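You operate a simulated robot arm through the tools that you are given. There is no shell and no other tool.

Carry out the task below with a simulated two-armed robot. There is one attempt and no reset: what you move stays moved.

Task
Cull the blemished pear, then shut the flap and wipe it clean.
Fine: one of five on the feed table, down the cull chute; use the blue pad, leave it on the feed table. What is to be rubbed or washed off counts as gone when no trace of it is left.

Only the result counts: the job must be done as asked and must still hold three seconds after the hand-in. Knocking over, shifting, dropping, spilling or breaking anything else fails it.

Robot
Two 7-joint arms with fingered hands on one trunk, on a carriage that runs on a rail from [0, 649] to [1, -1231] (x, y) and turns from -8.762 to -2.95 rad about z. Base frame: it is fixed where the carriage stands at the start and does not move with it; the origin is on the floor, on the carriage's upright axis, x ahead of it, y to its left, z up; the surface under the hand at the start is at about z = 865. Lengths are in mm, angles in rad, forces in N, time in s.
The left shoulder is at the start at [70, 188, 1248], the right one opposite. With the tool pointing down near the work surface each hand reaches from about 100 to 820 mm from the robot's upright axis, wherever it stands, measured 20 degrees to its own side. Places, roughly: cull flap [600, 100, 900]; feed table top [600, -200, 900]; pear (6x6x7 cm) [600, -200, 900]; pear (7x7x8 cm) [700, -300, 900]; pear (8x8x9 cm) [600, -100, 900]; yellow pad [-250, 1500, 750]. Payload 4 kg a hand.
Tool frame (each hand has its own): the origin (TCP) lies between the finger pads and is the grasp point; the fingertips stand 26 mm ahead of it; z points along the fingers, y is the line along which they close. The gripper opens to 132 mm. The gripper's body begins 73 mm behind the TCP. The gripper is a hand of 4 fingers: y runs from the thumb to the fingers, the wrist lies at [0, 0, -224] in the tool frame, and closing takes about 1.5 s.
Orientation is told as [roll, pitch, yaw] about the base's x, y, z axes, in that order, counted from this pose: with the fingers straight down and closing along the base's y, the tool's x points along the base's -x, its y along +y and its z along -z.

Tools
- The arms move only by the tool move_arm. It takes "left_commands", "right_commands" or both (then of equal length, played together; a hand with none holds still); each is a list of rows, each a list of 6 numbers: the shift along the tool's x, y, z in mm, then the turn, a rotation vector about the tool's x, y, z in rad. In form: [[tx, ty, tz, wx, wy, wz], ...]. A call has 1 to 20 rows; each row shifts and turns the commanded pose from where the row before left it, along the tool's axes as they then stand. "left_grip" and "right_grip" are, for a hand that has rows, the gripper command, from -1 (fully open) to 1 (shut), values between in proportion, set as the call begins (left out, the last holds). A row lasts 0.2 s, in which the tool goes at most 50 mm and 0.15 rad; a call with a longer step from one row to the next is refused whole, and so is a gripper value outside its range. A pose out of reach is approached as far as the arm can. The call stops where the force on the tool passes 40 N (or 10 N more than at its start, if that is more) or the arm is blocked; 0.2 s more then pass. Each finger travels about 72 mm/s and halts on what it meets, pressing with about 31 N; the grip force reading is that of the motor and also rises with nothing between the fingers. The clock runs only during rows and for 0.2 s after the last one: add rows that do not move to give the fingers time. The reply holds the time, the measured pose of the TCP, the force on the tool along the base axes, the opening and the grip force, in the units named above and with some noise, with the torque about the TCP (base axes, N m) and any sound that the robot's microphone picked up.
- Cameras (640 x 400 px; columns grow to the right, rows downward): "scene" is now at [133.6, 13.4, 1467]; the picture's right is [0.13, -0.99, 0.00], its down [-0.66, -0.09, -0.74] and it looks along [0.73, 0.10, -0.67] (base axes); focal length 265 px, centre (320, 200). "left" rides on the left gripper at [-73, 6, -94] in its tool frame; the picture's right is [-0.08, -1.00, 0.00], its down [0.79, -0.06, -0.62] and it looks along [0.61, -0.05, 0.79] (tool axes); focal length 230 px, centre (320, 200). "right" rides on the right gripper at [73, 6, -94] in its tool frame; the picture's right is [-0.08, 1.00, 0.00], its down [-0.78, -0.06, -0.62] and it looks along [-0.61, -0.05, 0.79] (tool axes); focal length 230 px, centre (320, 200). There is no depth. A picture from a camera that has moved, and an enlarged one, comes with that camera's place and axes in the base frame and with its lens.
- snapshot(camera): a new picture of that camera. It takes no simulated time.
- lift_body(by): slides the trunk up (or, below 0, down) by that many mm; the arms and the scene camera ride with it, the base frame stays. It gives what a move gives, with no picture.
- drive_base(legs): drives the robot by 1 to 6 legs, each [ahead, left, turn to the left] in mm, mm and rad, along the robot's own axes; the way and the turn of a leg run together, so that a leg with both is an arc; at most 1500 mm and 3.142 rad a leg. The arms and the cameras ride along, it lands a little off, and it stops where it bumps. It keeps to its track: a leg is cut to what the track allows. It gives what a move gives.
- curl_fingers(finger1, finger2, finger3, thumb_bend, hand): sets how far each is bent, from 0 (flat) to 1 (curled in); at 0.3 the hand is open as for a grip, at 0.7 the pads meet at the TCP. One left out holds its place. A second passes; each finger stops where it meets its share of the squeeze, and holds until it gets a number again. A gripper value or a shape takes the hand back. It gives what a move gives, with no picture; readings hold the bend of each and the force on the fingers (four entries, about 0 where the hand has none), thumb and palm.
- grasp_type(shape, hand): the hand has 4 fingers and takes this shape, open, in about a second: jaw (thumb against the fingers, like two jaws); tri (thumb and two fingers); tip (a fingertip pinch); poke (one finger out to press); point (the index stretched); flat (the hand flat); cup (the hand cupped); fist (a fist). The gripper value then closes the fingers along that shape, each until it touches; the sizes above hold for jaw. It gives what a move gives, with no picture.
- pan_tilt(pan, tilt): turns the head with the scene camera to pan (to the left, within 1.501 rad either way) and tilt (down, from -0.506 to 1.204), counted from straight ahead of the robot. It gives what a move gives.
- enlarge(camera, box): a new picture of the part [left, top, right, bottom] of that camera's present view, enlarged. It takes no simulated time.
- hand_in(): hands the job in; it is judged then, once.

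Nothing tells you exact positions but the pictures and the camera data. Unless the task says otherwise, let go and move clear before handing in.

The tools are called after "Request:" as a command line: name --argument value ..., lists and objects as JSON in quotes. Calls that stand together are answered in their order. move_arm: Moves the arms, as the interface text tells. Its arguments: {"type":"object","properties":{"left_commands":{"type":"array","items":{"type":"array","items":{"type":"number"}}},"left_grip":{"type":"number"},"right_commands":{"type":"array","items":{"type":"array","items":{"type":"number"}}},"right_grip":{"type":"number"}},"required":[]} The other tools are called the same way: lift_body (by) slides the trunk up or down; grasp_type (shape, hand) gives the hand a shape; curl_fingers (finger1, finger2, finger3, thumb_bend, hand) moves the fingers one by one; drive_base (legs) drives the base; pan_tilt (pan, tilt) turns the head that bears the scene camera; snapshot (camera) takes a picture; enlarge (camera, box) takes an enlarged picture of a part of a camera's view; hand_in () hands the job in.

At the start:

```text
time: 0.0
left_tool_pos: [377.8, 158.1, 1241.5]
left_tcp_rot: [-0.002, 0.0, 0.002]
left_wrist_force: [-0.2, 0.7, -1.3]
left_torque: [0.0, -0.02, 0.03]
left_opening: 131.7
left_finger_force: 0.0
left_shape: jaw
left_bend: [0.3, 0.3, 0.3, 0.3]
left_finger forces: [0.0, 0.0, 0.1, 0.0, 0.1, 0.0]
right_tool_pos: [634.8, -211.7, 1165.2]
right_tcp_rot: [0.0, 0.0, 0.001]
right_wrist_force: [0.4, 0.8, -0.4]
right_torque: [0.0, 0.02, -0.01]
right_opening: 131.8
right_finger_force: 0.1
right_shape: jaw
right_bend: [0.3, 0.3, 0.3, 0.3]
right_finger forces: [0.1, 0.1, 0.0, 0.0, 0.1, 0.0]
trunk travel left (down, up): [-725.0, 215.0]
robot x, y, heading: [2.3, 1.6, -0.004]
head pan, tilt: [0.134, 0.735]
```

scene: 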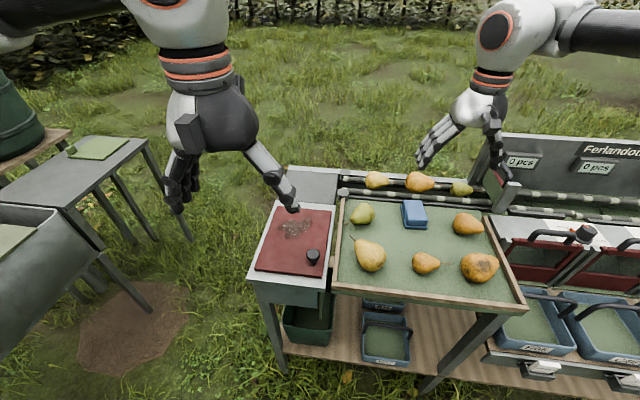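
right: 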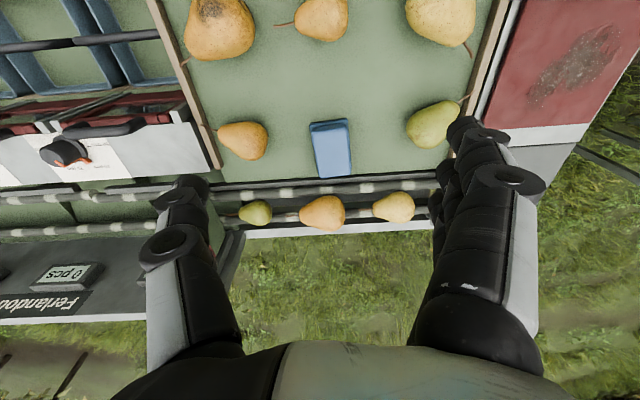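
left: 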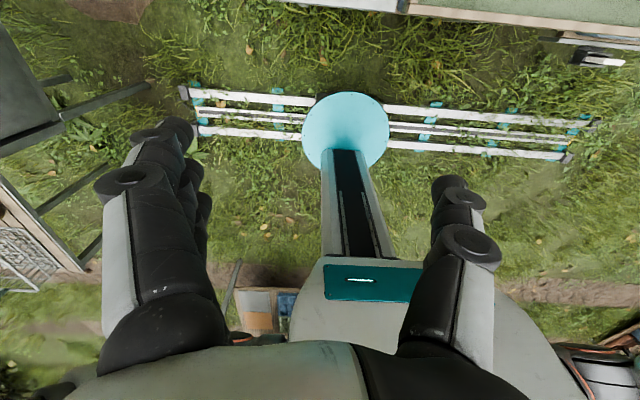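

I see five pears on the green feed table with a blue pad among them, and a dark red cull flap with a dirty smear and a black knob on the left. I'll look closer to find the blemished pear and understand the flap.

Request:
enlarge --camera "scene" --box '[330, 160, 530, 310]'

Request:
enlarge --camera "scene" --box '[230, 160, 350, 360]'

Request:
enlarge --camera "right" --box '[170, 0, 490, 200]'

Request:
enlarge --camera "right" --box '[440, 0, 640, 160]'

```text
2.67 times, centred on (430, 235) of scene
camera zoom: at [133.6, 13.4, 1467.0], right [0.13, -0.99, 0.0], down [-0.66, -0.09, -0.74], along [0.73, 0.1, -0.67], focal length 707 px, centre (27, 107)
```

zoom: 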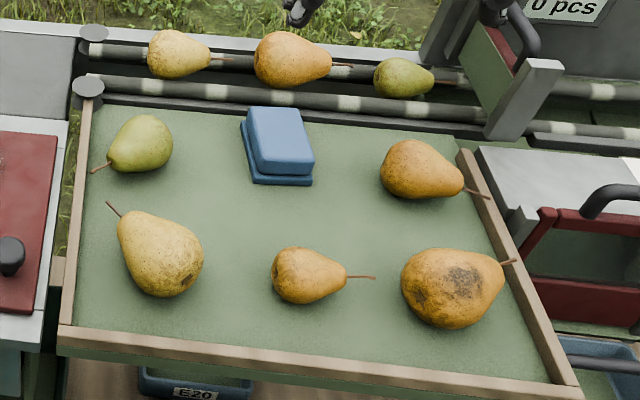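

```text
2.00 times, centred on (290, 260) of scene
camera zoom: at [133.6, 13.4, 1467.0], right [0.13, -0.99, 0.0], down [-0.66, -0.09, -0.74], along [0.73, 0.1, -0.67], focal length 530 px, centre (380, 80)
```

zoom: 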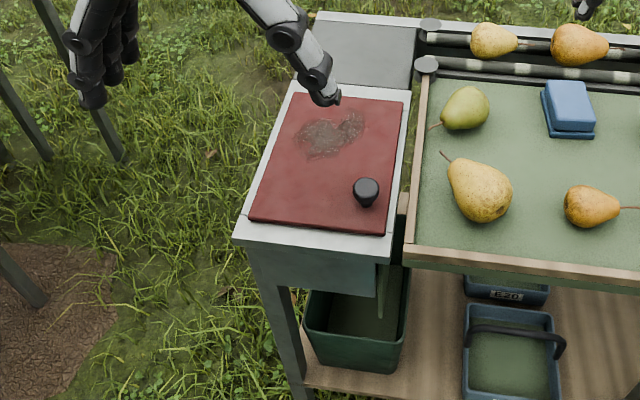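

```text
2.00 times, centred on (330, 100) of right
camera zoom: at [561.8, -206.0, 1259.0], right [0.08, 1.0, 0.0], down [0.78, -0.06, 0.62], along [0.61, -0.05, -0.79], focal length 460 px, centre (300, 400)
```

zoom: 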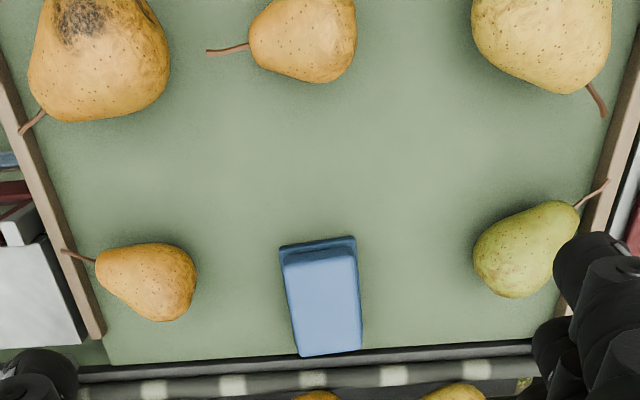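

```text
2.50 times, centred on (540, 80) of right
camera zoom: at [561.8, -206.0, 1259.0], right [0.08, 1.0, 0.0], down [0.78, -0.06, 0.62], along [0.61, -0.05, -0.79], focal length 575 px, centre (-230, 500)
```

zoom: 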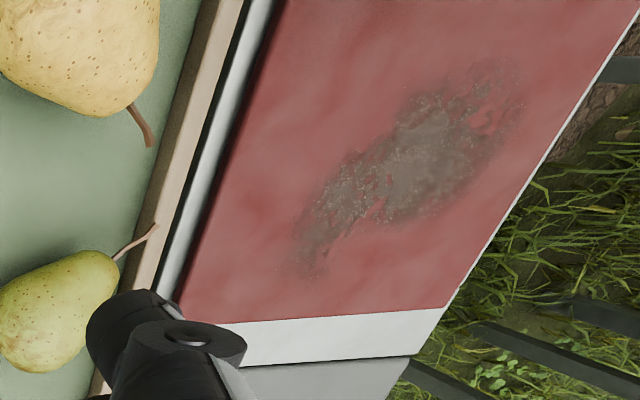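

The pear with the dark bruise is the big orange one at the near right of the table, around (555, -328). The flap looks closed, so I'll look closer at its knob and edges to work out how it opens.

Request:
enlarge --camera "scene" --box '[240, 160, 350, 230]'

Request:
enlarge --camera "scene" --box '[240, 220, 350, 290]'

Request:
enlarge --camera "scene" --box '[240, 270, 440, 397]'

Request:
enlarge --camera "scene" --box '[440, 235, 520, 290]'

```text
5.71 times, centred on (295, 195) of scene
camera zoom: at [133.6, 13.4, 1467.0], right [0.13, -0.99, 0.0], down [-0.66, -0.09, -0.74], along [0.73, 0.1, -0.67], focal length 1515 px, centre (463, 229)
```

zoom: 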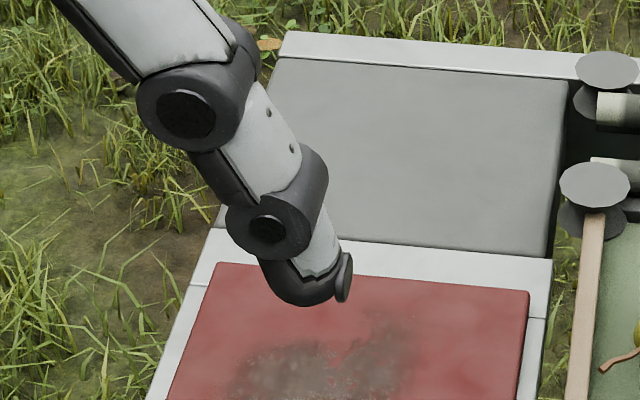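

```text
5.71 times, centred on (295, 255) of scene
camera zoom: at [133.6, 13.4, 1467.0], right [0.13, -0.99, 0.0], down [-0.66, -0.09, -0.74], along [0.73, 0.1, -0.67], focal length 1515 px, centre (463, -114)
```

zoom: 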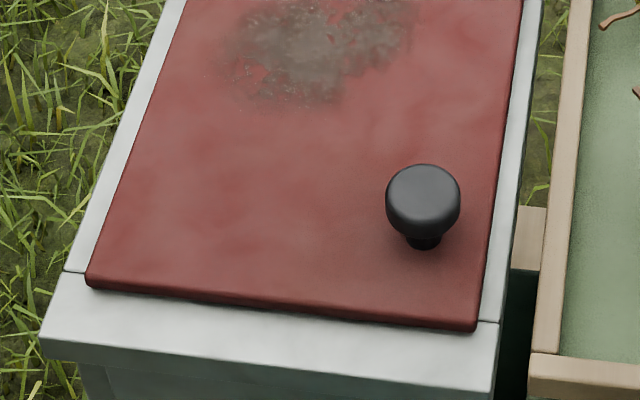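

```text
3.15 times, centred on (340, 334) of scene
camera zoom: at [133.6, 13.4, 1467.0], right [0.13, -0.99, 0.0], down [-0.66, -0.09, -0.74], along [0.73, 0.1, -0.67], focal length 835 px, centre (257, -220)
```

zoom: 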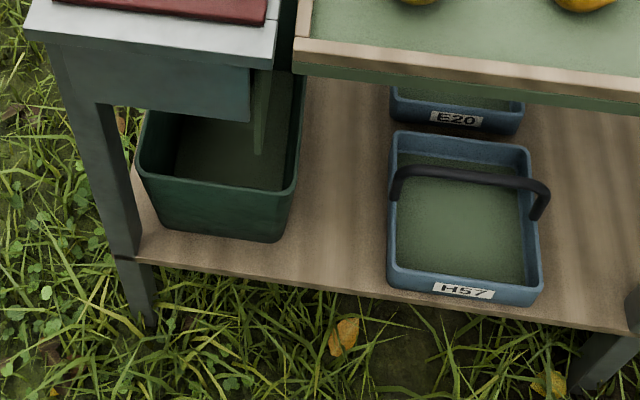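

```text
7.27 times, centred on (480, 262) of scene
camera zoom: at [133.6, 13.4, 1467.0], right [0.13, -0.99, 0.0], down [-0.66, -0.09, -0.74], along [0.73, 0.1, -0.67], focal length 1928 px, centre (-844, -254)
```

zoom: 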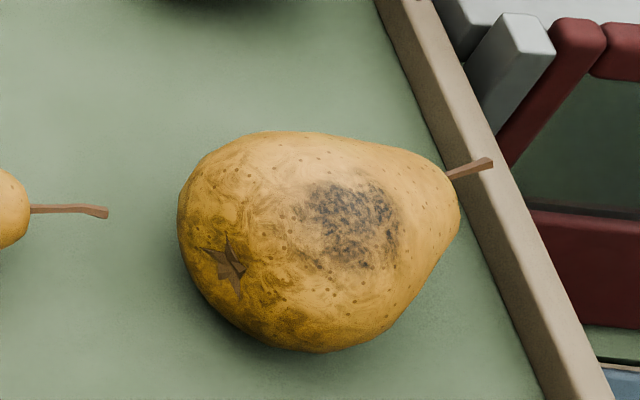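

The bruise is clear on that pear. The flap rests shut with a knob near its front right corner, so I'll bring the left hand's camera over the flap to look for the hinge side.

Request:
move_arm --left_commands '[[-35.8, -2, 0, 0, 0, 0], [-35.8, -2, 0, 0, 0, 0], [-35.8, -2, 0, 0, 0, 0], [-35.8, -2, 25, 0, 0, 0], [-35.8, -2, 30, 0, 0, 0], [-35.8, -2, 30, 0, 0, 0], [-35.8, -2, 30, 0, 0, 0], [-35.8, -2, 30, 0, 0, 0], [-35.8, -2, 30, 0, 0, 0], [0, 0, 30, 0, 0, 0]]'

Request:
snapshot --camera "left"

Request:
snapshot --camera "scene"

```text
time: 2.2
left_tool_pos: [700.8, 140.6, 1037.0]
left_tcp_rot: [-0.002, -0.002, 0.001]
left_wrist_force: [-0.3, 0.3, -0.2]
left_torque: [-0.04, 0.0, 0.01]
left_opening: 131.5
left_finger_force: 0.1
left_shape: jaw
left_bend: [0.3, 0.3, 0.3, 0.3]
left_finger forces: [0.0, 0.0, 0.0, 0.0, 0.0, 0.1]
right_tool_pos: [635.6, -211.3, 1165.6]
right_tcp_rot: [0.0, 0.001, -0.001]
right_wrist_force: [0.3, 0.6, -0.8]
right_torque: [0.0, 0.01, 0.02]
right_opening: 132.0
right_finger_force: 0.1
right_shape: jaw
right_bend: [0.3, 0.3, 0.3, 0.3]
right_finger forces: [0.0, 0.0, 0.1, 0.0, 0.1, 0.0]
trunk travel left (down, up): [-725.0, 215.0]
robot x, y, heading: [0.8, -0.3, 0.0]
head pan, tilt: [0.134, 0.735]
```

```text
taken
camera left: at [774.6, 147.3, 1130.3], right [0.08, -1.0, 0.0], down [-0.79, -0.06, 0.62], along [-0.61, -0.05, -0.79], focal length 230 px, centre (320, 200)
```

left: 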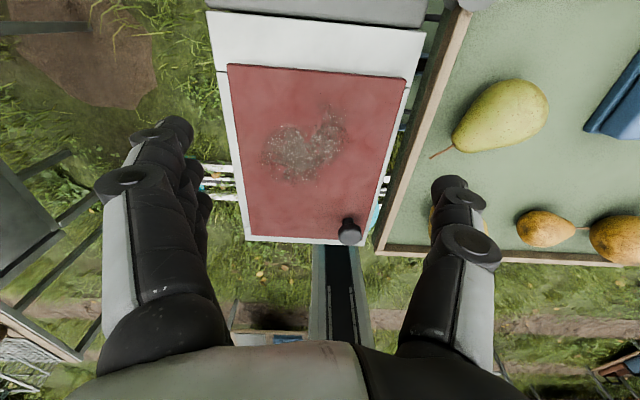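

```text
taken
camera scene: at [133.8, 14.2, 1467.0], right [0.13, -0.99, 0.0], down [-0.66, -0.09, -0.74], along [0.73, 0.1, -0.67], focal length 265 px, centre (320, 200)
```

scene: 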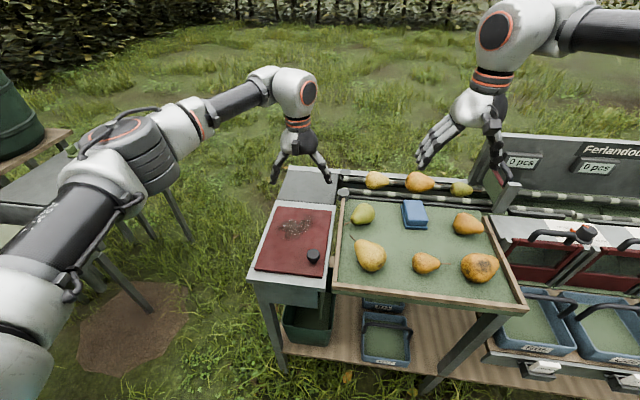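

Request:
enlarge --camera "left" --box '[200, 40, 440, 250]'

Request:
enlarge --camera "scene" --box '[245, 165, 345, 230]'

Request:
enlarge --camera "left" --box '[320, 190, 400, 250]'

Request:
enlarge --camera "left" --box '[200, 0, 440, 110]'

```text
1.90 times, centred on (320, 145) of left
camera zoom: at [774.6, 147.3, 1130.3], right [0.08, -1.0, 0.0], down [-0.79, -0.06, 0.62], along [-0.61, -0.05, -0.79], focal length 438 px, centre (320, 305)
```

zoom: 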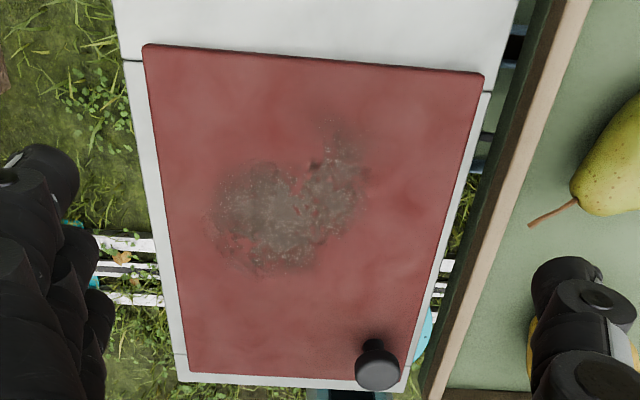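

```text
6.15 times, centred on (295, 198) of scene
camera zoom: at [133.8, 14.2, 1467.0], right [0.13, -0.99, 0.0], down [-0.66, -0.09, -0.74], along [0.73, 0.1, -0.67], focal length 1632 px, centre (474, 215)
```

zoom: 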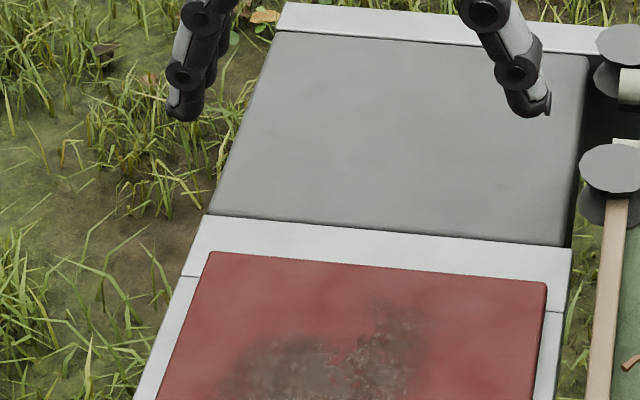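

```text
6.67 times, centred on (360, 220) of left
camera zoom: at [774.6, 147.3, 1130.3], right [0.08, -1.0, 0.0], down [-0.79, -0.06, 0.62], along [-0.61, -0.05, -0.79], focal length 1534 px, centre (53, 67)
```

zoom: 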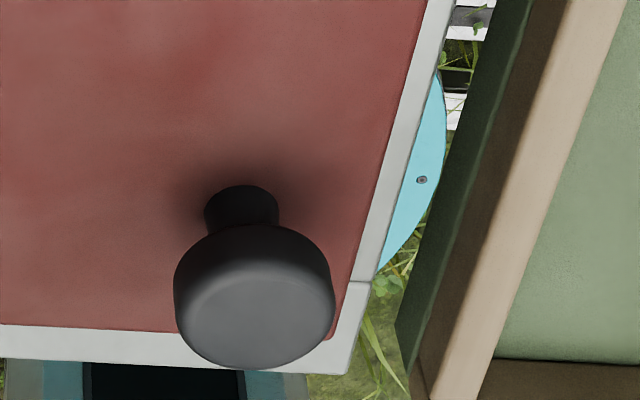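

```text
2.67 times, centred on (320, 55) of left
camera zoom: at [774.6, 147.3, 1130.3], right [0.08, -1.0, 0.0], down [-0.79, -0.06, 0.62], along [-0.61, -0.05, -0.79], focal length 614 px, centre (320, 587)
```

zoom: 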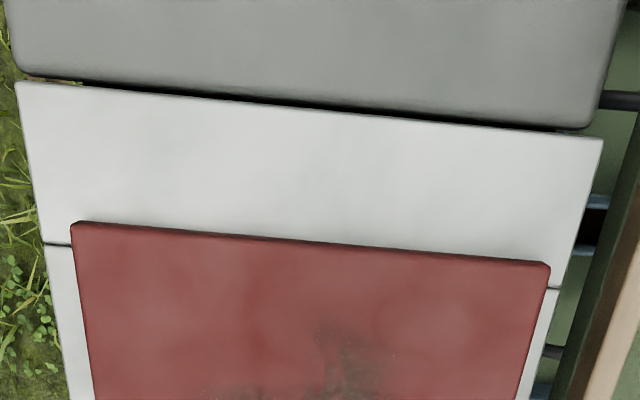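

The knob's cap centres at about (538, 86, 904) and the flap's top lies at about z 872, spanning x 495–735 and y 55–238. I'll bring the left hand above the knob, half closed, and check alignment before going down.

Request:
move_arm --left_commands '[[33, -11, 0, 0, 0, 0], [33, -11, 10, 0, 0, 0], [33, -11, 15, 0, 0, 0], [33, -11, 25, 0, 0, 0], [30.8, -10.6, 27, 0, 0, 0], [0, 0, 0, 0, 0, 0]]' --left_grip 0.0

Request:
snapshot --camera "left"

Request:
enlarge --camera "scene" --box '[240, 180, 400, 290]'

```text
time: 3.6
left_tool_pos: [538.9, 85.4, 960.1]
left_tcp_rot: [-0.001, -0.001, 0.002]
left_wrist_force: [-0.6, 0.7, -0.9]
left_torque: [0.03, -0.02, 0.0]
left_opening: 66.8
left_finger_force: 0.0
left_shape: jaw
left_bend: [0.73, 0.73, 0.73, 0.7]
left_finger forces: [0.0, 0.0, 0.0, 0.1, 0.1, 0.1]
right_tool_pos: [636.5, -211.5, 1165.3]
right_tcp_rot: [0.0, 0.0, 0.0]
right_wrist_force: [0.1, -0.4, -0.8]
right_torque: [0.01, 0.02, 0.01]
right_opening: 131.7
right_finger_force: 0.1
right_shape: jaw
right_bend: [0.3, 0.3, 0.3, 0.3]
right_finger forces: [0.0, 0.1, 0.0, 0.1, 0.0, 0.0]
trunk travel left (down, up): [-725.0, 215.0]
robot x, y, heading: [-0.7, 2.4, 0.001]
head pan, tilt: [0.134, 0.735]
```

```text
taken
camera left: at [611.6, 92.1, 1052.6], right [0.08, -1.0, 0.0], down [-0.79, -0.06, 0.62], along [-0.61, -0.05, -0.79], focal length 230 px, centre (320, 200)
```

left: 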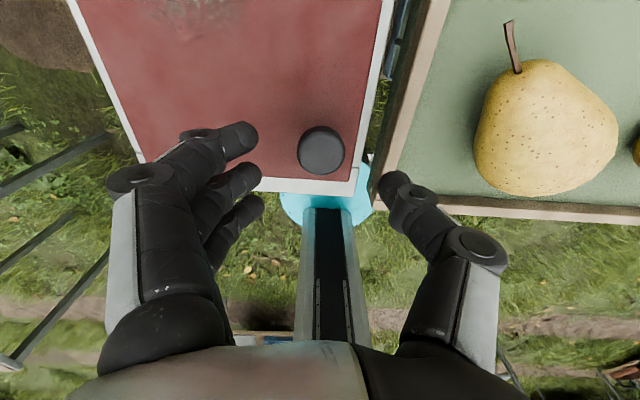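

```text
3.64 times, centred on (320, 235) of scene
camera zoom: at [133.6, 13.3, 1467.0], right [0.13, -0.99, 0.0], down [-0.66, -0.09, -0.74], along [0.73, 0.1, -0.67], focal length 964 px, centre (320, 73)
```

zoom: 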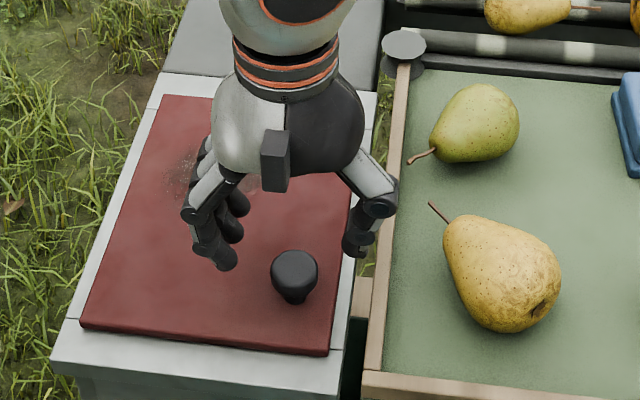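

The knob sits straight below the left hand's grasp point. I'll go down to just above the flap surface and close on the knob.

Request:
move_arm --left_commands '[[0, 0, 28, 0, 0, 0], [0, 0, 26, 0, 0, 0], [0, 0, 0, 0, 0, 0]]'

Request:
snapshot --camera "left"

Request:
enlarge --camera "scene" --box '[240, 180, 400, 290]'

```text
time: 4.4
left_tool_pos: [538.2, 84.9, 906.5]
left_tcp_rot: [-0.002, 0.001, 0.002]
left_wrist_force: [-0.6, 0.3, 0.0]
left_torque: [0.02, -0.02, -0.01]
left_opening: 66.9
left_finger_force: 0.1
left_shape: jaw
left_bend: [0.73, 0.73, 0.73, 0.7]
left_finger forces: [0.0, 0.0, 0.0, 0.0, 0.1, 0.0]
right_tool_pos: [635.7, -212.5, 1164.6]
right_tcp_rot: [0.0, 0.001, 0.0]
right_wrist_force: [-0.2, 0.4, -0.5]
right_torque: [0.04, -0.01, 0.04]
right_opening: 131.7
right_finger_force: 0.1
right_shape: jaw
right_bend: [0.3, 0.3, 0.3, 0.3]
right_finger forces: [0.0, 0.0, 0.0, 0.0, 0.0, 0.0]
trunk travel left (down, up): [-725.0, 215.0]
robot x, y, heading: [1.5, -1.9, 0.003]
head pan, tilt: [0.134, 0.735]
```

```text
taken
camera left: at [611.2, 91.6, 999.3], right [0.08, -1.0, 0.0], down [-0.79, -0.06, 0.62], along [-0.61, -0.05, -0.79], focal length 230 px, centre (320, 200)
```

left: 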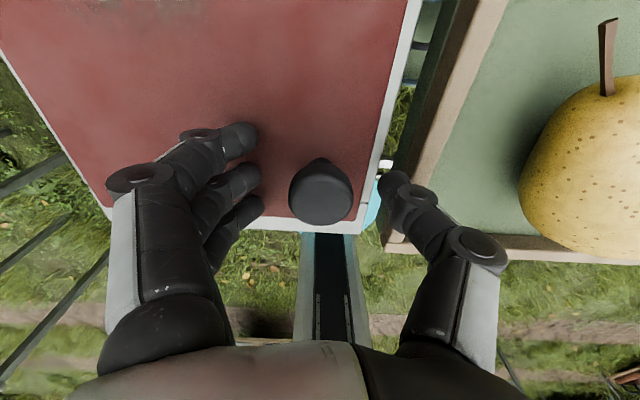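

```text
3.64 times, centred on (320, 235) of scene
camera zoom: at [133.2, 13.2, 1467.0], right [0.13, -0.99, 0.0], down [-0.66, -0.09, -0.74], along [0.74, 0.1, -0.67], focal length 964 px, centre (320, 73)
```

zoom: 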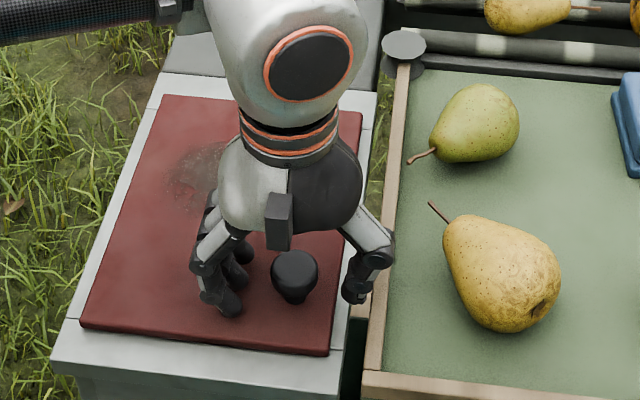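

The hand is around the knob. Now I'll close the fingers on it.

Request:
move_arm --left_commands '[[0, 0, 0, 0, 0, 0], [0, 0, 0, 0, 0, 0], [0, 0, 0, 0, 0, 0], [0, 0, 0, 0, 0, 0], [0, 0, 0, 0, 0, 0], [0, 0, 0, 0, 0, 0]]' --left_grip 1.0

Request:
snapshot --camera "left"

```text
time: 5.8
left_tool_pos: [537.3, 84.3, 907.2]
left_tcp_rot: [-0.002, 0.0, -0.001]
left_wrist_force: [0.2, -10.5, 2.5]
left_torque: [0.25, -0.03, 0.05]
left_opening: 5.9
left_finger_force: 30.9
left_shape: jaw
left_bend: [0.68, 0.72, 0.68, 0.74]
left_finger forces: [2.6, 15.5, 5.4, 0.0, 27.0, 0.0]
right_tool_pos: [637.1, -214.4, 1166.6]
right_tcp_rot: [0.0, 0.001, 0.0]
right_wrist_force: [0.0, 0.9, 0.6]
right_torque: [0.01, -0.02, 0.0]
right_opening: 131.8
right_finger_force: 0.0
right_shape: jaw
right_bend: [0.3, 0.3, 0.3, 0.3]
right_finger forces: [0.0, 0.0, 0.0, 0.1, 0.0, 0.0]
trunk travel left (down, up): [-725.0, 215.0]
robot x, y, heading: [-1.3, -2.1, 0.001]
head pan, tilt: [0.134, 0.735]
```

```text
taken
camera left: at [611.3, 89.5, 1000.1], right [0.08, -1.0, 0.0], down [-0.79, -0.06, 0.62], along [-0.61, -0.05, -0.79], focal length 230 px, centre (320, 200)
```

left: 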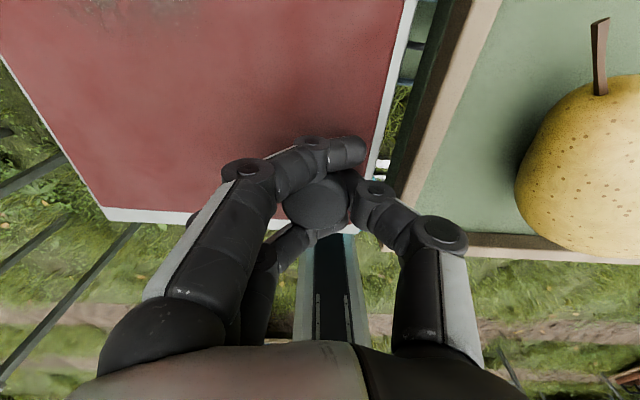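

The knob is held. I'll lift gently by a few millimetres and read forces and the picture to learn where the hinge is.

Request:
move_arm --left_commands '[[0, 0, -3, 0, 0, 0], [0, 0, -3, 0, 0, 0], [0, 0, -3, 0, 0, 0], [0, 0, -3, 0, 0, 0], [0, 0, 0, 0, 0, 0]]'

Request:
snapshot --camera "left"

Request:
enlarge --camera "scene" --box '[240, 180, 400, 290]'

```text
time: 7.0
left_tool_pos: [537.8, 84.2, 919.2]
left_tcp_rot: [0.0, 0.0, 0.001]
left_wrist_force: [-0.9, -5.5, 0.5]
left_torque: [0.11, -0.03, 0.02]
left_opening: 5.9
left_finger_force: 31.3
left_shape: jaw
left_bend: [0.68, 0.71, 0.68, 0.75]
left_finger forces: [2.5, 16.5, 5.0, 0.0, 22.0, 0.0]
right_tool_pos: [635.6, -214.2, 1165.5]
right_tcp_rot: [0.001, 0.001, 0.0]
right_wrist_force: [0.2, -0.3, 0.1]
right_torque: [0.01, 0.02, -0.01]
right_opening: 132.0
right_finger_force: 0.0
right_shape: jaw
right_bend: [0.3, 0.3, 0.3, 0.3]
right_finger forces: [0.1, 0.0, 0.0, 0.0, 0.1, 0.0]
trunk travel left (down, up): [-725.0, 215.0]
robot x, y, heading: [-2.1, 2.7, -0.001]
head pan, tilt: [0.134, 0.735]
```

```text
taken
camera left: at [611.4, 90.7, 1011.6], right [0.08, -1.0, 0.0], down [-0.79, -0.06, 0.62], along [-0.61, -0.05, -0.79], focal length 230 px, centre (320, 200)
```

left: 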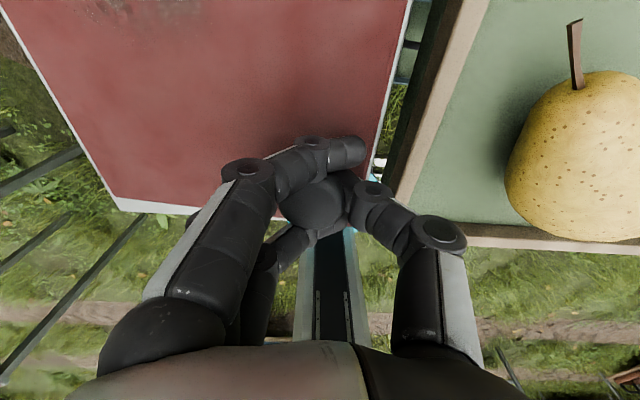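

```text
3.64 times, centred on (320, 235) of scene
camera zoom: at [133.4, 12.2, 1467.0], right [0.13, -0.99, 0.0], down [-0.66, -0.09, -0.74], along [0.73, 0.1, -0.67], focal length 964 px, centre (320, 73)
```

zoom: 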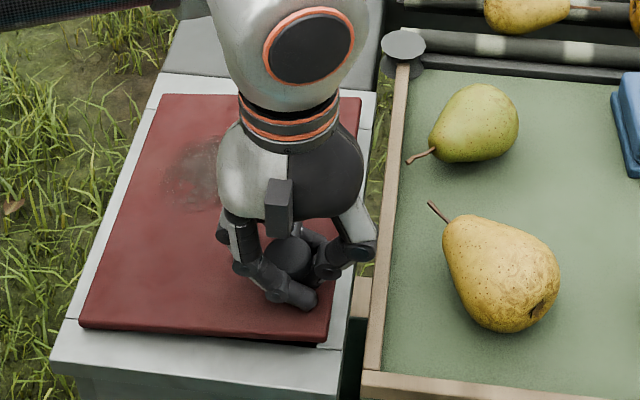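

Request:
enlarge --camera "scene" --box '[250, 250, 350, 300]'

Request:
enlarge --camera "left" --box '[60, 0, 440, 240]'

```text
6.40 times, centred on (300, 275) of scene
camera zoom: at [133.4, 12.2, 1467.0], right [0.13, -0.99, 0.0], down [-0.66, -0.09, -0.74], along [0.73, 0.1, -0.67], focal length 1697 px, centre (448, -280)
```

zoom: 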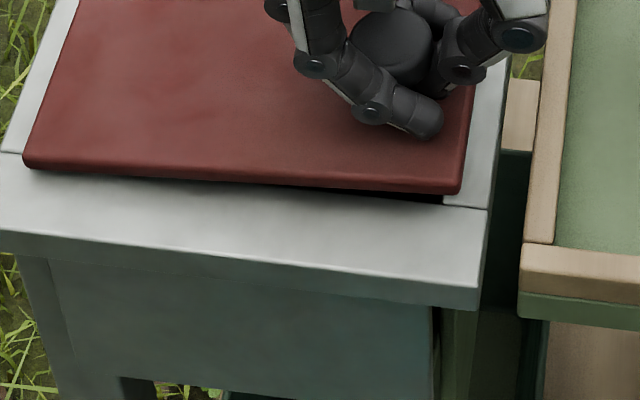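

```text
1.67 times, centred on (250, 120) of left
camera zoom: at [611.4, 90.7, 1011.6], right [0.08, -1.0, 0.0], down [-0.79, -0.06, 0.62], along [-0.61, -0.05, -0.79], focal length 384 px, centre (437, 333)
```

zoom: 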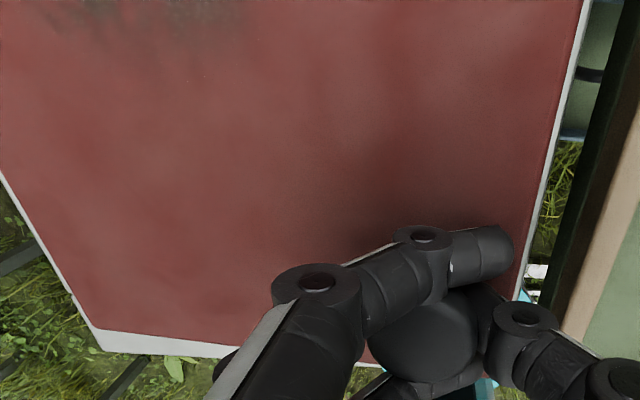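

The gap under the flap widens to the right, so it hinges on its left edge (y about 238, axis along x). I'll swing it open along the arc, turning the left hand with it.

Request:
move_arm --left_commands '[[0, 3.6, -12.1, 0.08, 0, 0], [0, 3.6, -12.1, 0.08, 0, 0], [0, 3.6, -12.1, 0.08, 0, 0], [0, 3.6, -12.1, 0.08, 0, 0], [0, 3.6, -12.1, 0.08, 0, 0], [0, 3.6, -12.1, 0.08, 0, 0]]'

Request:
snapshot --camera "scene"

Request:
snapshot --camera "left"

```text
time: 8.4
left_tool_pos: [537.4, 120.4, 984.7]
left_tcp_rot: [-0.483, 0.0, 0.002]
left_wrist_force: [3.2, 2.1, -0.4]
left_torque: [0.35, -0.04, 0.01]
left_opening: 5.0
left_finger_force: 31.0
left_shape: jaw
left_bend: [0.68, 0.71, 0.68, 0.75]
left_finger forces: [4.0, 20.9, 4.6, 0.0, 21.9, 0.0]
right_tool_pos: [637.1, -210.5, 1165.3]
right_tcp_rot: [-0.002, 0.002, 0.001]
right_wrist_force: [-0.4, 0.8, -0.1]
right_torque: [0.0, -0.01, -0.01]
right_opening: 131.7
right_finger_force: 0.0
right_shape: jaw
right_bend: [0.3, 0.3, 0.3, 0.3]
right_finger forces: [0.1, 0.2, 0.0, 0.1, 0.0, 0.1]
trunk travel left (down, up): [-725.0, 215.0]
robot x, y, heading: [1.1, 0.0, -0.006]
head pan, tilt: [0.134, 0.735]
```

```text
taken
camera scene: at [134.0, 14.6, 1466.9], right [0.13, -0.99, 0.0], down [-0.66, -0.09, -0.74], along [0.73, 0.1, -0.67], focal length 265 px, centre (320, 200)
```

scene: 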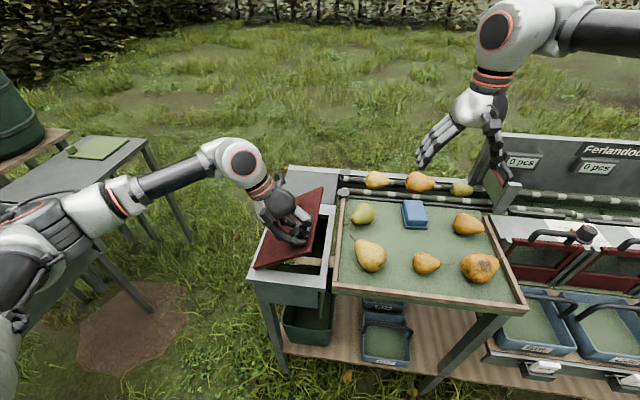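

```text
taken
camera left: at [611.2, 170.1, 1064.1], right [0.08, -0.88, 0.46], down [-0.79, 0.23, 0.57], along [-0.61, -0.41, -0.68], focal length 230 px, centre (320, 200)
```

left: 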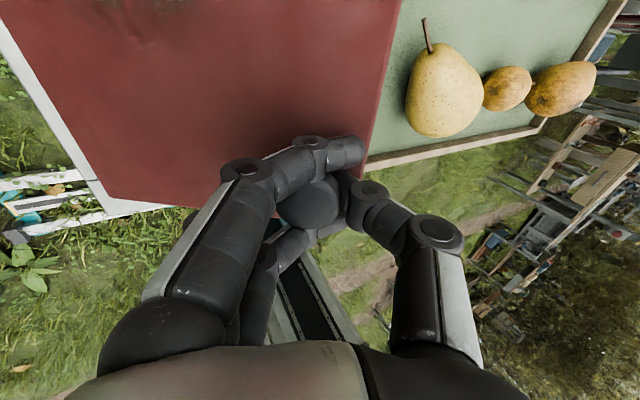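

The flap is swinging smoothly with low force. I'll continue along the arc.

Request:
move_arm --left_commands '[[0, 3.6, -12.1, 0.08, 0, 0], [0, 3.6, -12.1, 0.08, 0, 0], [0, 3.6, -12.1, 0.08, 0, 0], [0, 3.6, -12.1, 0.08, 0, 0], [0, 3.6, -12.1, 0.08, 0, 0], [0, 3.6, -12.1, 0.08, 0, 0], [0, 3.6, -12.1, 0.08, 0, 0], [0, 3.6, -12.1, 0.08, 0, 0], [0, 0, 0, 0, 0, 0]]'

Request:
snapshot --camera "scene"

```text
time: 10.4
left_tool_pos: [538.4, 206.0, 1034.2]
left_tcp_rot: [-1.12, 0.0, 0.003]
left_wrist_force: [-5.1, 5.5, -7.8]
left_torque: [0.75, 0.06, -0.08]
left_opening: 4.1
left_finger_force: 31.2
left_shape: jaw
left_bend: [0.68, 0.71, 0.68, 0.74]
left_finger forces: [2.6, 31.3, 6.8, 0.0, 21.9, 0.0]
right_tool_pos: [636.3, -211.7, 1164.4]
right_tcp_rot: [-0.002, 0.0, 0.0]
right_wrist_force: [-0.1, 0.8, 0.0]
right_torque: [0.01, -0.02, 0.0]
right_opening: 131.8
right_finger_force: 0.2
right_shape: jaw
right_bend: [0.3, 0.3, 0.3, 0.3]
right_finger forces: [0.1, 0.1, 0.0, 0.0, 0.1, 0.1]
trunk travel left (down, up): [-725.0, 215.0]
robot x, y, heading: [-0.2, -1.7, 0.002]
head pan, tilt: [0.134, 0.735]
```

```text
taken
camera scene: at [133.6, 14.4, 1466.9], right [0.13, -0.99, 0.0], down [-0.66, -0.09, -0.74], along [0.73, 0.1, -0.67], focal length 265 px, centre (320, 200)
```

scene: 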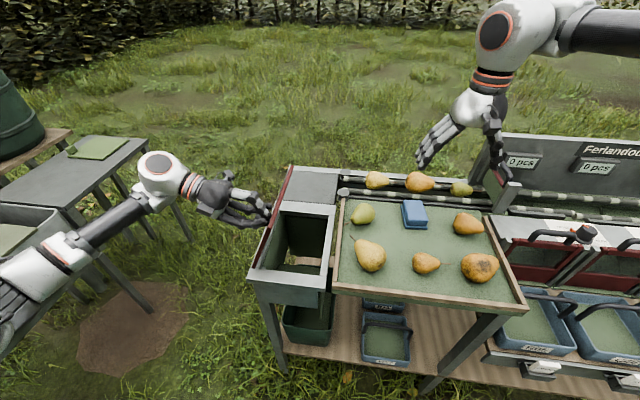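

The chute is open and the flap is nearly upright. I'll keep going a little past vertical with a small correction inward towards the hinge.

Request:
move_arm --left_commands '[[0, 5.0, -12.1, 0.08, 0, 0], [0, 5.0, -12.1, 0.08, 0, 0], [0, 5.0, -12.1, 0.08, 0, 0], [0, 5.0, -12.1, 0.08, 0, 0], [0, 5.0, -12.1, 0.08, 0, 0], [0, 0, 0, 0, 0, 0]]'

Request:
snapshot --camera "scene"

Request:
snapshot --camera "left"

```text
time: 11.8
left_tool_pos: [537.0, 271.5, 1028.9]
left_tcp_rot: [-1.521, -0.002, 0.003]
left_wrist_force: [7.0, 6.4, 18.3]
left_torque: [0.46, -0.07, 0.05]
left_opening: 5.6
left_finger_force: 31.0
left_shape: jaw
left_bend: [0.69, 0.72, 0.69, 0.75]
left_finger forces: [4.4, 22.5, 2.8, 0.1, 25.9, 0.0]
right_tool_pos: [635.0, -211.7, 1166.5]
right_tcp_rot: [-0.003, 0.0, -0.001]
right_wrist_force: [-0.4, -0.3, 1.0]
right_torque: [-0.02, 0.0, 0.02]
right_opening: 131.9
right_finger_force: 0.1
right_shape: jaw
right_bend: [0.3, 0.3, 0.3, 0.3]
right_finger forces: [0.0, 0.1, 0.0, 0.0, 0.1, 0.1]
trunk travel left (down, up): [-725.0, 215.0]
robot x, y, heading: [4.3, 1.7, 0.001]
head pan, tilt: [0.134, 0.735]
```

```text
taken
camera scene: at [132.7, 13.5, 1467.2], right [0.13, -0.99, 0.0], down [-0.66, -0.09, -0.74], along [0.74, 0.1, -0.67], focal length 265 px, centre (320, 200)
```

scene: 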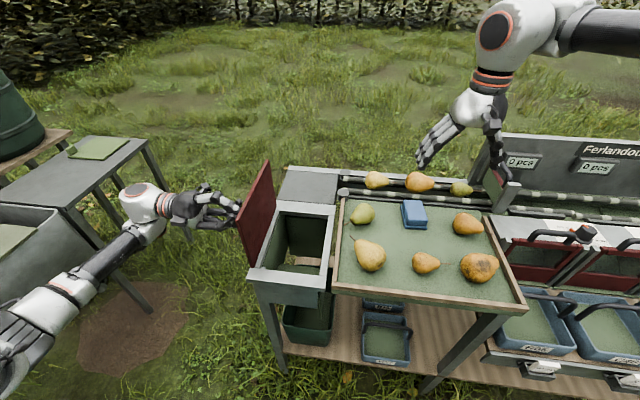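

```text
taken
camera left: at [610.9, 366.2, 1027.3], right [0.07, -0.05, 1.0], down [-0.79, 0.61, 0.09], along [-0.61, -0.79, 0.01], focal length 230 px, centre (320, 200)
```

left: 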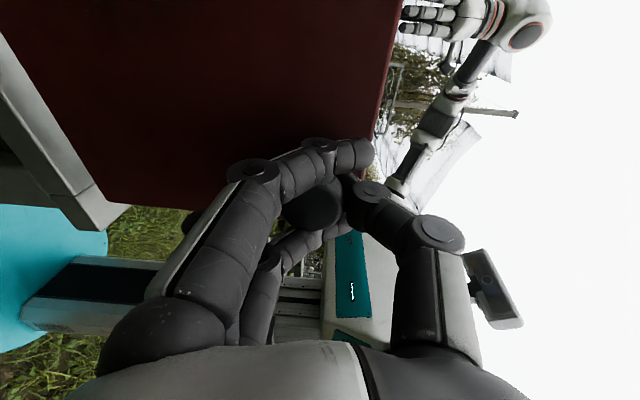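

The flap is about vertical now. I'll go slightly beyond vertical to see if there is a stop it could rest against.

Request:
move_arm --left_commands '[[0, 0.5, -12.1, 0.08, 0, 0], [0, 2.5, -12.1, 0.08, 0, 0], [0, 0, 0, 0, 0, 0]]'

Request:
enlarge --camera "scene" --box '[170, 150, 350, 300]'

```text
time: 12.6
left_tool_pos: [537.6, 294.0, 1023.5]
left_tcp_rot: [-1.681, 0.001, 0.001]
left_wrist_force: [2.9, 6.7, 2.9]
left_torque: [0.68, -0.03, -0.04]
left_opening: 5.3
left_finger_force: 31.5
left_shape: jaw
left_bend: [0.69, 0.72, 0.69, 0.75]
left_finger forces: [3.8, 29.0, 2.2, 0.0, 23.0, 0.0]
right_tool_pos: [635.4, -211.0, 1164.3]
right_tcp_rot: [0.0, 0.0, 0.0]
right_wrist_force: [-0.5, -0.3, 0.5]
right_torque: [-0.01, 0.0, -0.01]
right_opening: 131.7
right_finger_force: 0.0
right_shape: jaw
right_bend: [0.3, 0.3, 0.3, 0.3]
right_finger forces: [0.0, 0.1, 0.1, 0.1, 0.0, 0.0]
trunk travel left (down, up): [-725.0, 215.0]
robot x, y, heading: [-0.1, 2.4, 0.005]
head pan, tilt: [0.134, 0.735]
```

```text
2.67 times, centred on (260, 225) of scene
camera zoom: at [133.7, 14.0, 1466.8], right [0.13, -0.99, 0.0], down [-0.66, -0.09, -0.74], along [0.73, 0.1, -0.67], focal length 707 px, centre (480, 133)
```

zoom: 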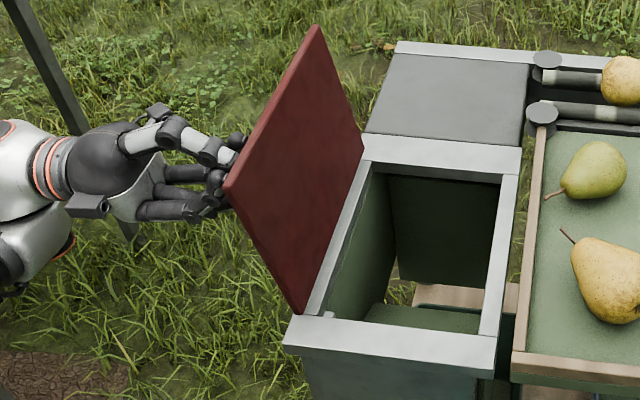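

The left hand holds the flap at about 100° with the chute clear. Now I'll bring the right hand over the bruised pear near (558, -330), turned so the fingers close across the pear's long axis.

Request:
move_arm --right_commands '[[19, -30, 10, 0, 0, 0], [19, -30, 20, 0, 0, 0], [19, -30, 30, 0, 0, 0], [19, -29, 30, 0, 0, 0], [0, 0, 0, 0, 0, 0.134], [0, 0, 0, 0, 0, 0.134], [0, 0, 0, 0, 0, 0.134], [0, 0, 0, 0, 0, 0.134], [0, 0, 0, 0, 0, 0.134], [0, 0, 0, 0, 0, 0.134], [0, 0, 0, 0, 0, 0.134], [0, 0, 0, 0, 0, 0.134], [0, 0, 0, 0, 0, 0]]' --right_grip -1.0

Request:
snapshot --camera "right"

Request:
snapshot --camera "scene"

```text
time: 15.4
left_tool_pos: [539.3, 294.9, 1023.5]
left_tcp_rot: [-1.681, 0.0, 0.003]
left_wrist_force: [-0.5, 5.2, 0.2]
left_torque: [0.65, 0.02, -0.1]
left_opening: 4.7
left_finger_force: 30.5
left_shape: jaw
left_bend: [0.69, 0.72, 0.69, 0.74]
left_finger forces: [3.3, 31.8, 2.2, 0.0, 23.3, 0.1]
right_tool_pos: [560.0, -329.9, 1076.1]
right_tcp_rot: [0.0, 0.0, -0.804]
right_wrist_force: [-1.4, 0.6, 0.5]
right_torque: [0.0, -0.01, -0.04]
right_opening: 132.0
right_finger_force: 0.0
right_shape: jaw
right_bend: [0.3, 0.3, 0.3, 0.3]
right_finger forces: [0.0, 0.0, 0.0, 0.1, 0.1, 0.0]
right hand out of reach, approached as far as the arm can: row 11, 12
trunk travel left (down, up): [-725.0, 215.0]
robot x, y, heading: [0.7, 0.3, -0.001]
head pan, tilt: [0.134, 0.735]
```

```text
taken
camera right: at [512.1, -273.5, 1169.3], right [0.77, 0.64, 0.0], down [0.5, -0.61, 0.62], along [0.39, -0.48, -0.79], focal length 230 px, centre (320, 200)
```

right: 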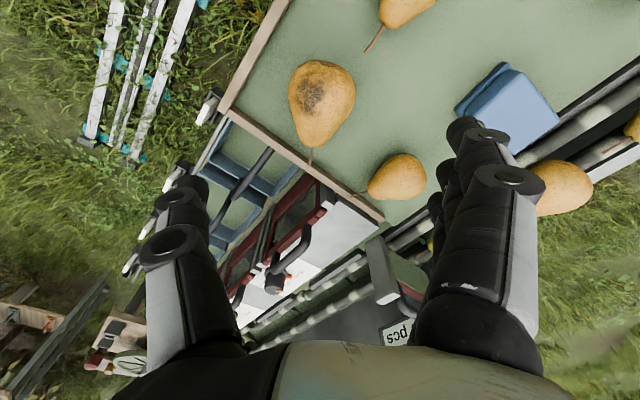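

```text
taken
camera scene: at [133.4, 14.2, 1467.0], right [0.13, -0.99, 0.0], down [-0.66, -0.09, -0.74], along [0.74, 0.1, -0.67], focal length 265 px, centre (320, 200)
```

scene: 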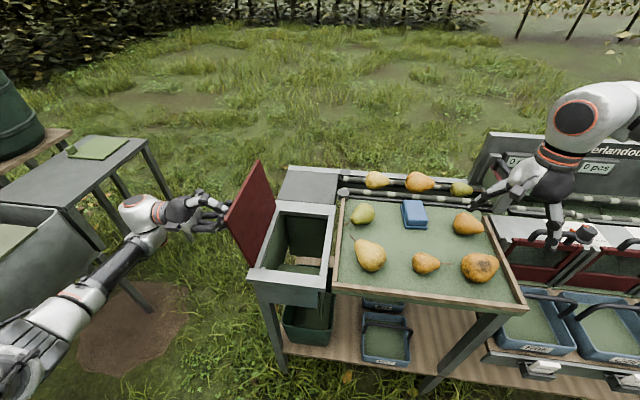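

The wrist tops out near yaw -0.80, which is only about 14° off the ideal, so that is fine. I'll turn the command back a little so it lies within reach and check.

Request:
move_arm --right_commands '[[0, 0, 0, 0, 0, -0.15], [0, 0, 0, 0, 0, -0.15], [0, 0, 0, 0, 0, 0]]'

```text
time: 16.2
left_tool_pos: [538.1, 294.4, 1023.6]
left_tcp_rot: [-1.681, 0.0, 0.0]
left_wrist_force: [-1.4, 5.2, -0.8]
left_torque: [0.71, 0.06, -0.09]
left_opening: 5.2
left_finger_force: 31.1
left_shape: jaw
left_bend: [0.69, 0.72, 0.69, 0.74]
left_finger forces: [3.3, 31.7, 2.3, 0.1, 23.3, 0.0]
right_tool_pos: [560.0, -330.3, 1074.8]
right_tcp_rot: [0.0, 0.0, -0.502]
right_wrist_force: [0.2, 0.0, 0.5]
right_torque: [-0.02, 0.02, 0.0]
right_opening: 131.6
right_finger_force: 0.1
right_shape: jaw
right_bend: [0.3, 0.3, 0.3, 0.3]
right_finger forces: [0.1, 0.0, 0.1, 0.1, 0.0, 0.1]
trunk travel left (down, up): [-725.0, 215.0]
robot x, y, heading: [1.6, 2.2, -0.002]
head pan, tilt: [0.134, 0.735]
```

Request:
move_arm --right_commands '[[0, 0, 0, 0, 0, 0.125], [0, 0, 0, 0, 0, 0.125], [5, -0.5, 30, 0, 0, 0], [0, 0, 40, 0, 0, 0], [0, 0, 40, 0, 0, 0], [0, 0, 0, 0, 0, 0]]'

Request:
snapshot --camera "right"

Request:
enlarge --camera "scene" --box '[400, 190, 560, 300]'

```text
time: 17.6
left_tool_pos: [537.2, 295.3, 1023.3]
left_tcp_rot: [-1.681, 0.001, 0.002]
left_wrist_force: [-1.0, 5.0, 0.3]
left_torque: [0.66, 0.04, -0.1]
left_opening: 4.7
left_finger_force: 30.7
left_shape: jaw
left_bend: [0.69, 0.72, 0.69, 0.74]
left_finger forces: [3.2, 31.7, 2.3, 0.1, 23.0, 0.1]
right_tool_pos: [554.5, -326.5, 965.4]
right_tcp_rot: [0.0, -0.001, -0.754]
right_wrist_force: [0.1, 1.0, -0.2]
right_torque: [0.0, 0.01, 0.01]
right_opening: 131.9
right_finger_force: 0.1
right_shape: jaw
right_bend: [0.3, 0.3, 0.3, 0.3]
right_finger forces: [0.0, 0.0, 0.0, 0.1, 0.0, 0.0]
trunk travel left (down, up): [-725.0, 215.0]
robot x, y, heading: [-3.2, -0.4, -0.003]
head pan, tilt: [0.134, 0.735]
```

```text
taken
camera right: at [505.2, -272.0, 1058.6], right [0.74, 0.67, 0.0], down [0.53, -0.58, 0.62], along [0.42, -0.46, -0.79], focal length 230 px, centre (320, 200)
```

right: 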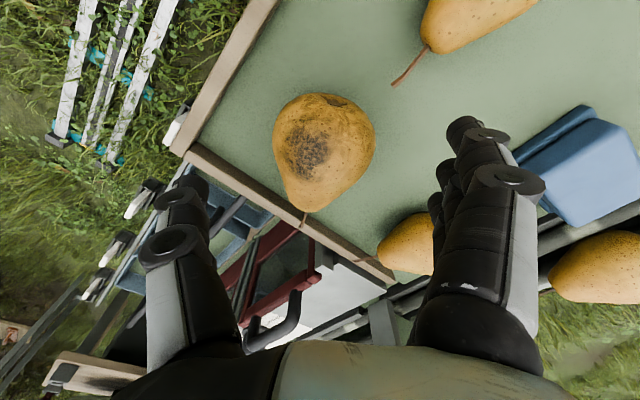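

```text
3.64 times, centred on (480, 245) of scene
camera zoom: at [133.4, 14.4, 1467.0], right [0.13, -0.99, 0.0], down [-0.66, -0.09, -0.74], along [0.74, 0.1, -0.67], focal length 964 px, centre (-262, 36)
```

zoom: 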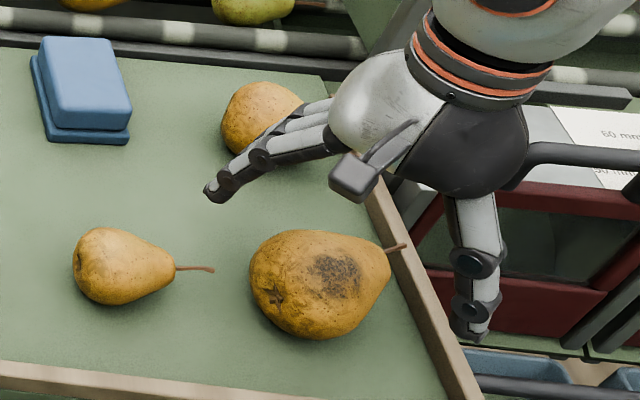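

The pear is centred under the hand and its neighbours are clear of the fingers. I'll descend to about z 900 and grip.

Request:
move_arm --right_commands '[[1.7, 2.5, 30, 0, 0, 0], [0, 0, 25, 0, 0, 0], [0, 0, 9, 0, 0, 0], [0, 0, 0, 0, 0, 0]]'

Request:
snapshot --camera "right"

Request:
enlarge --camera "scene" --box '[400, 190, 560, 300]'

```text
time: 18.6
left_tool_pos: [538.1, 294.5, 1024.3]
left_tcp_rot: [-1.68, 0.001, 0.002]
left_wrist_force: [-0.1, 4.8, -0.2]
left_torque: [0.69, 0.01, -0.08]
left_opening: 5.0
left_finger_force: 30.9
left_shape: jaw
left_bend: [0.69, 0.72, 0.69, 0.74]
left_finger forces: [3.2, 32.1, 2.2, 0.0, 23.2, 0.0]
right_tool_pos: [557.5, -325.3, 900.4]
right_tcp_rot: [0.001, -0.002, -0.754]
right_wrist_force: [0.8, -0.5, 0.6]
right_torque: [-0.01, -0.01, -0.01]
right_opening: 131.8
right_finger_force: 0.0
right_shape: jaw
right_bend: [0.3, 0.3, 0.3, 0.3]
right_finger forces: [0.0, 0.0, 0.1, 0.1, 0.0, 0.0]
trunk travel left (down, up): [-725.0, 215.0]
robot x, y, heading: [1.7, 1.8, 0.0]
head pan, tilt: [0.134, 0.735]
```

```text
taken
camera right: at [506.1, -269.6, 995.0], right [0.74, 0.67, 0.0], down [0.53, -0.58, 0.62], along [0.42, -0.46, -0.79], focal length 230 px, centre (320, 200)
```

right: 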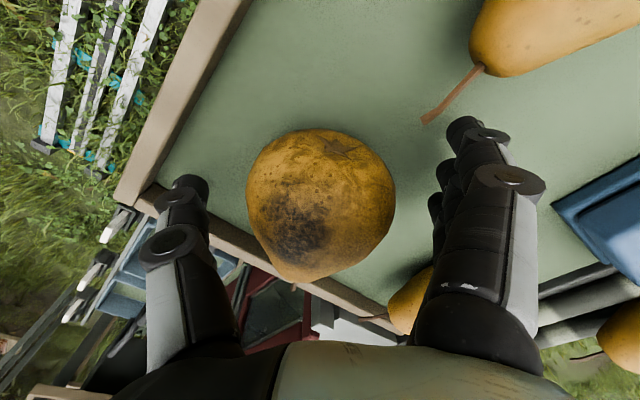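

```text
3.64 times, centred on (480, 245) of scene
camera zoom: at [133.4, 14.2, 1467.0], right [0.13, -0.99, 0.0], down [-0.66, -0.09, -0.74], along [0.74, 0.1, -0.67], focal length 964 px, centre (-262, 36)
```

zoom: 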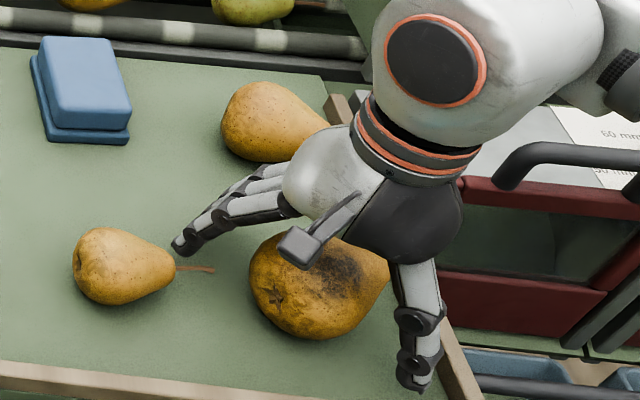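

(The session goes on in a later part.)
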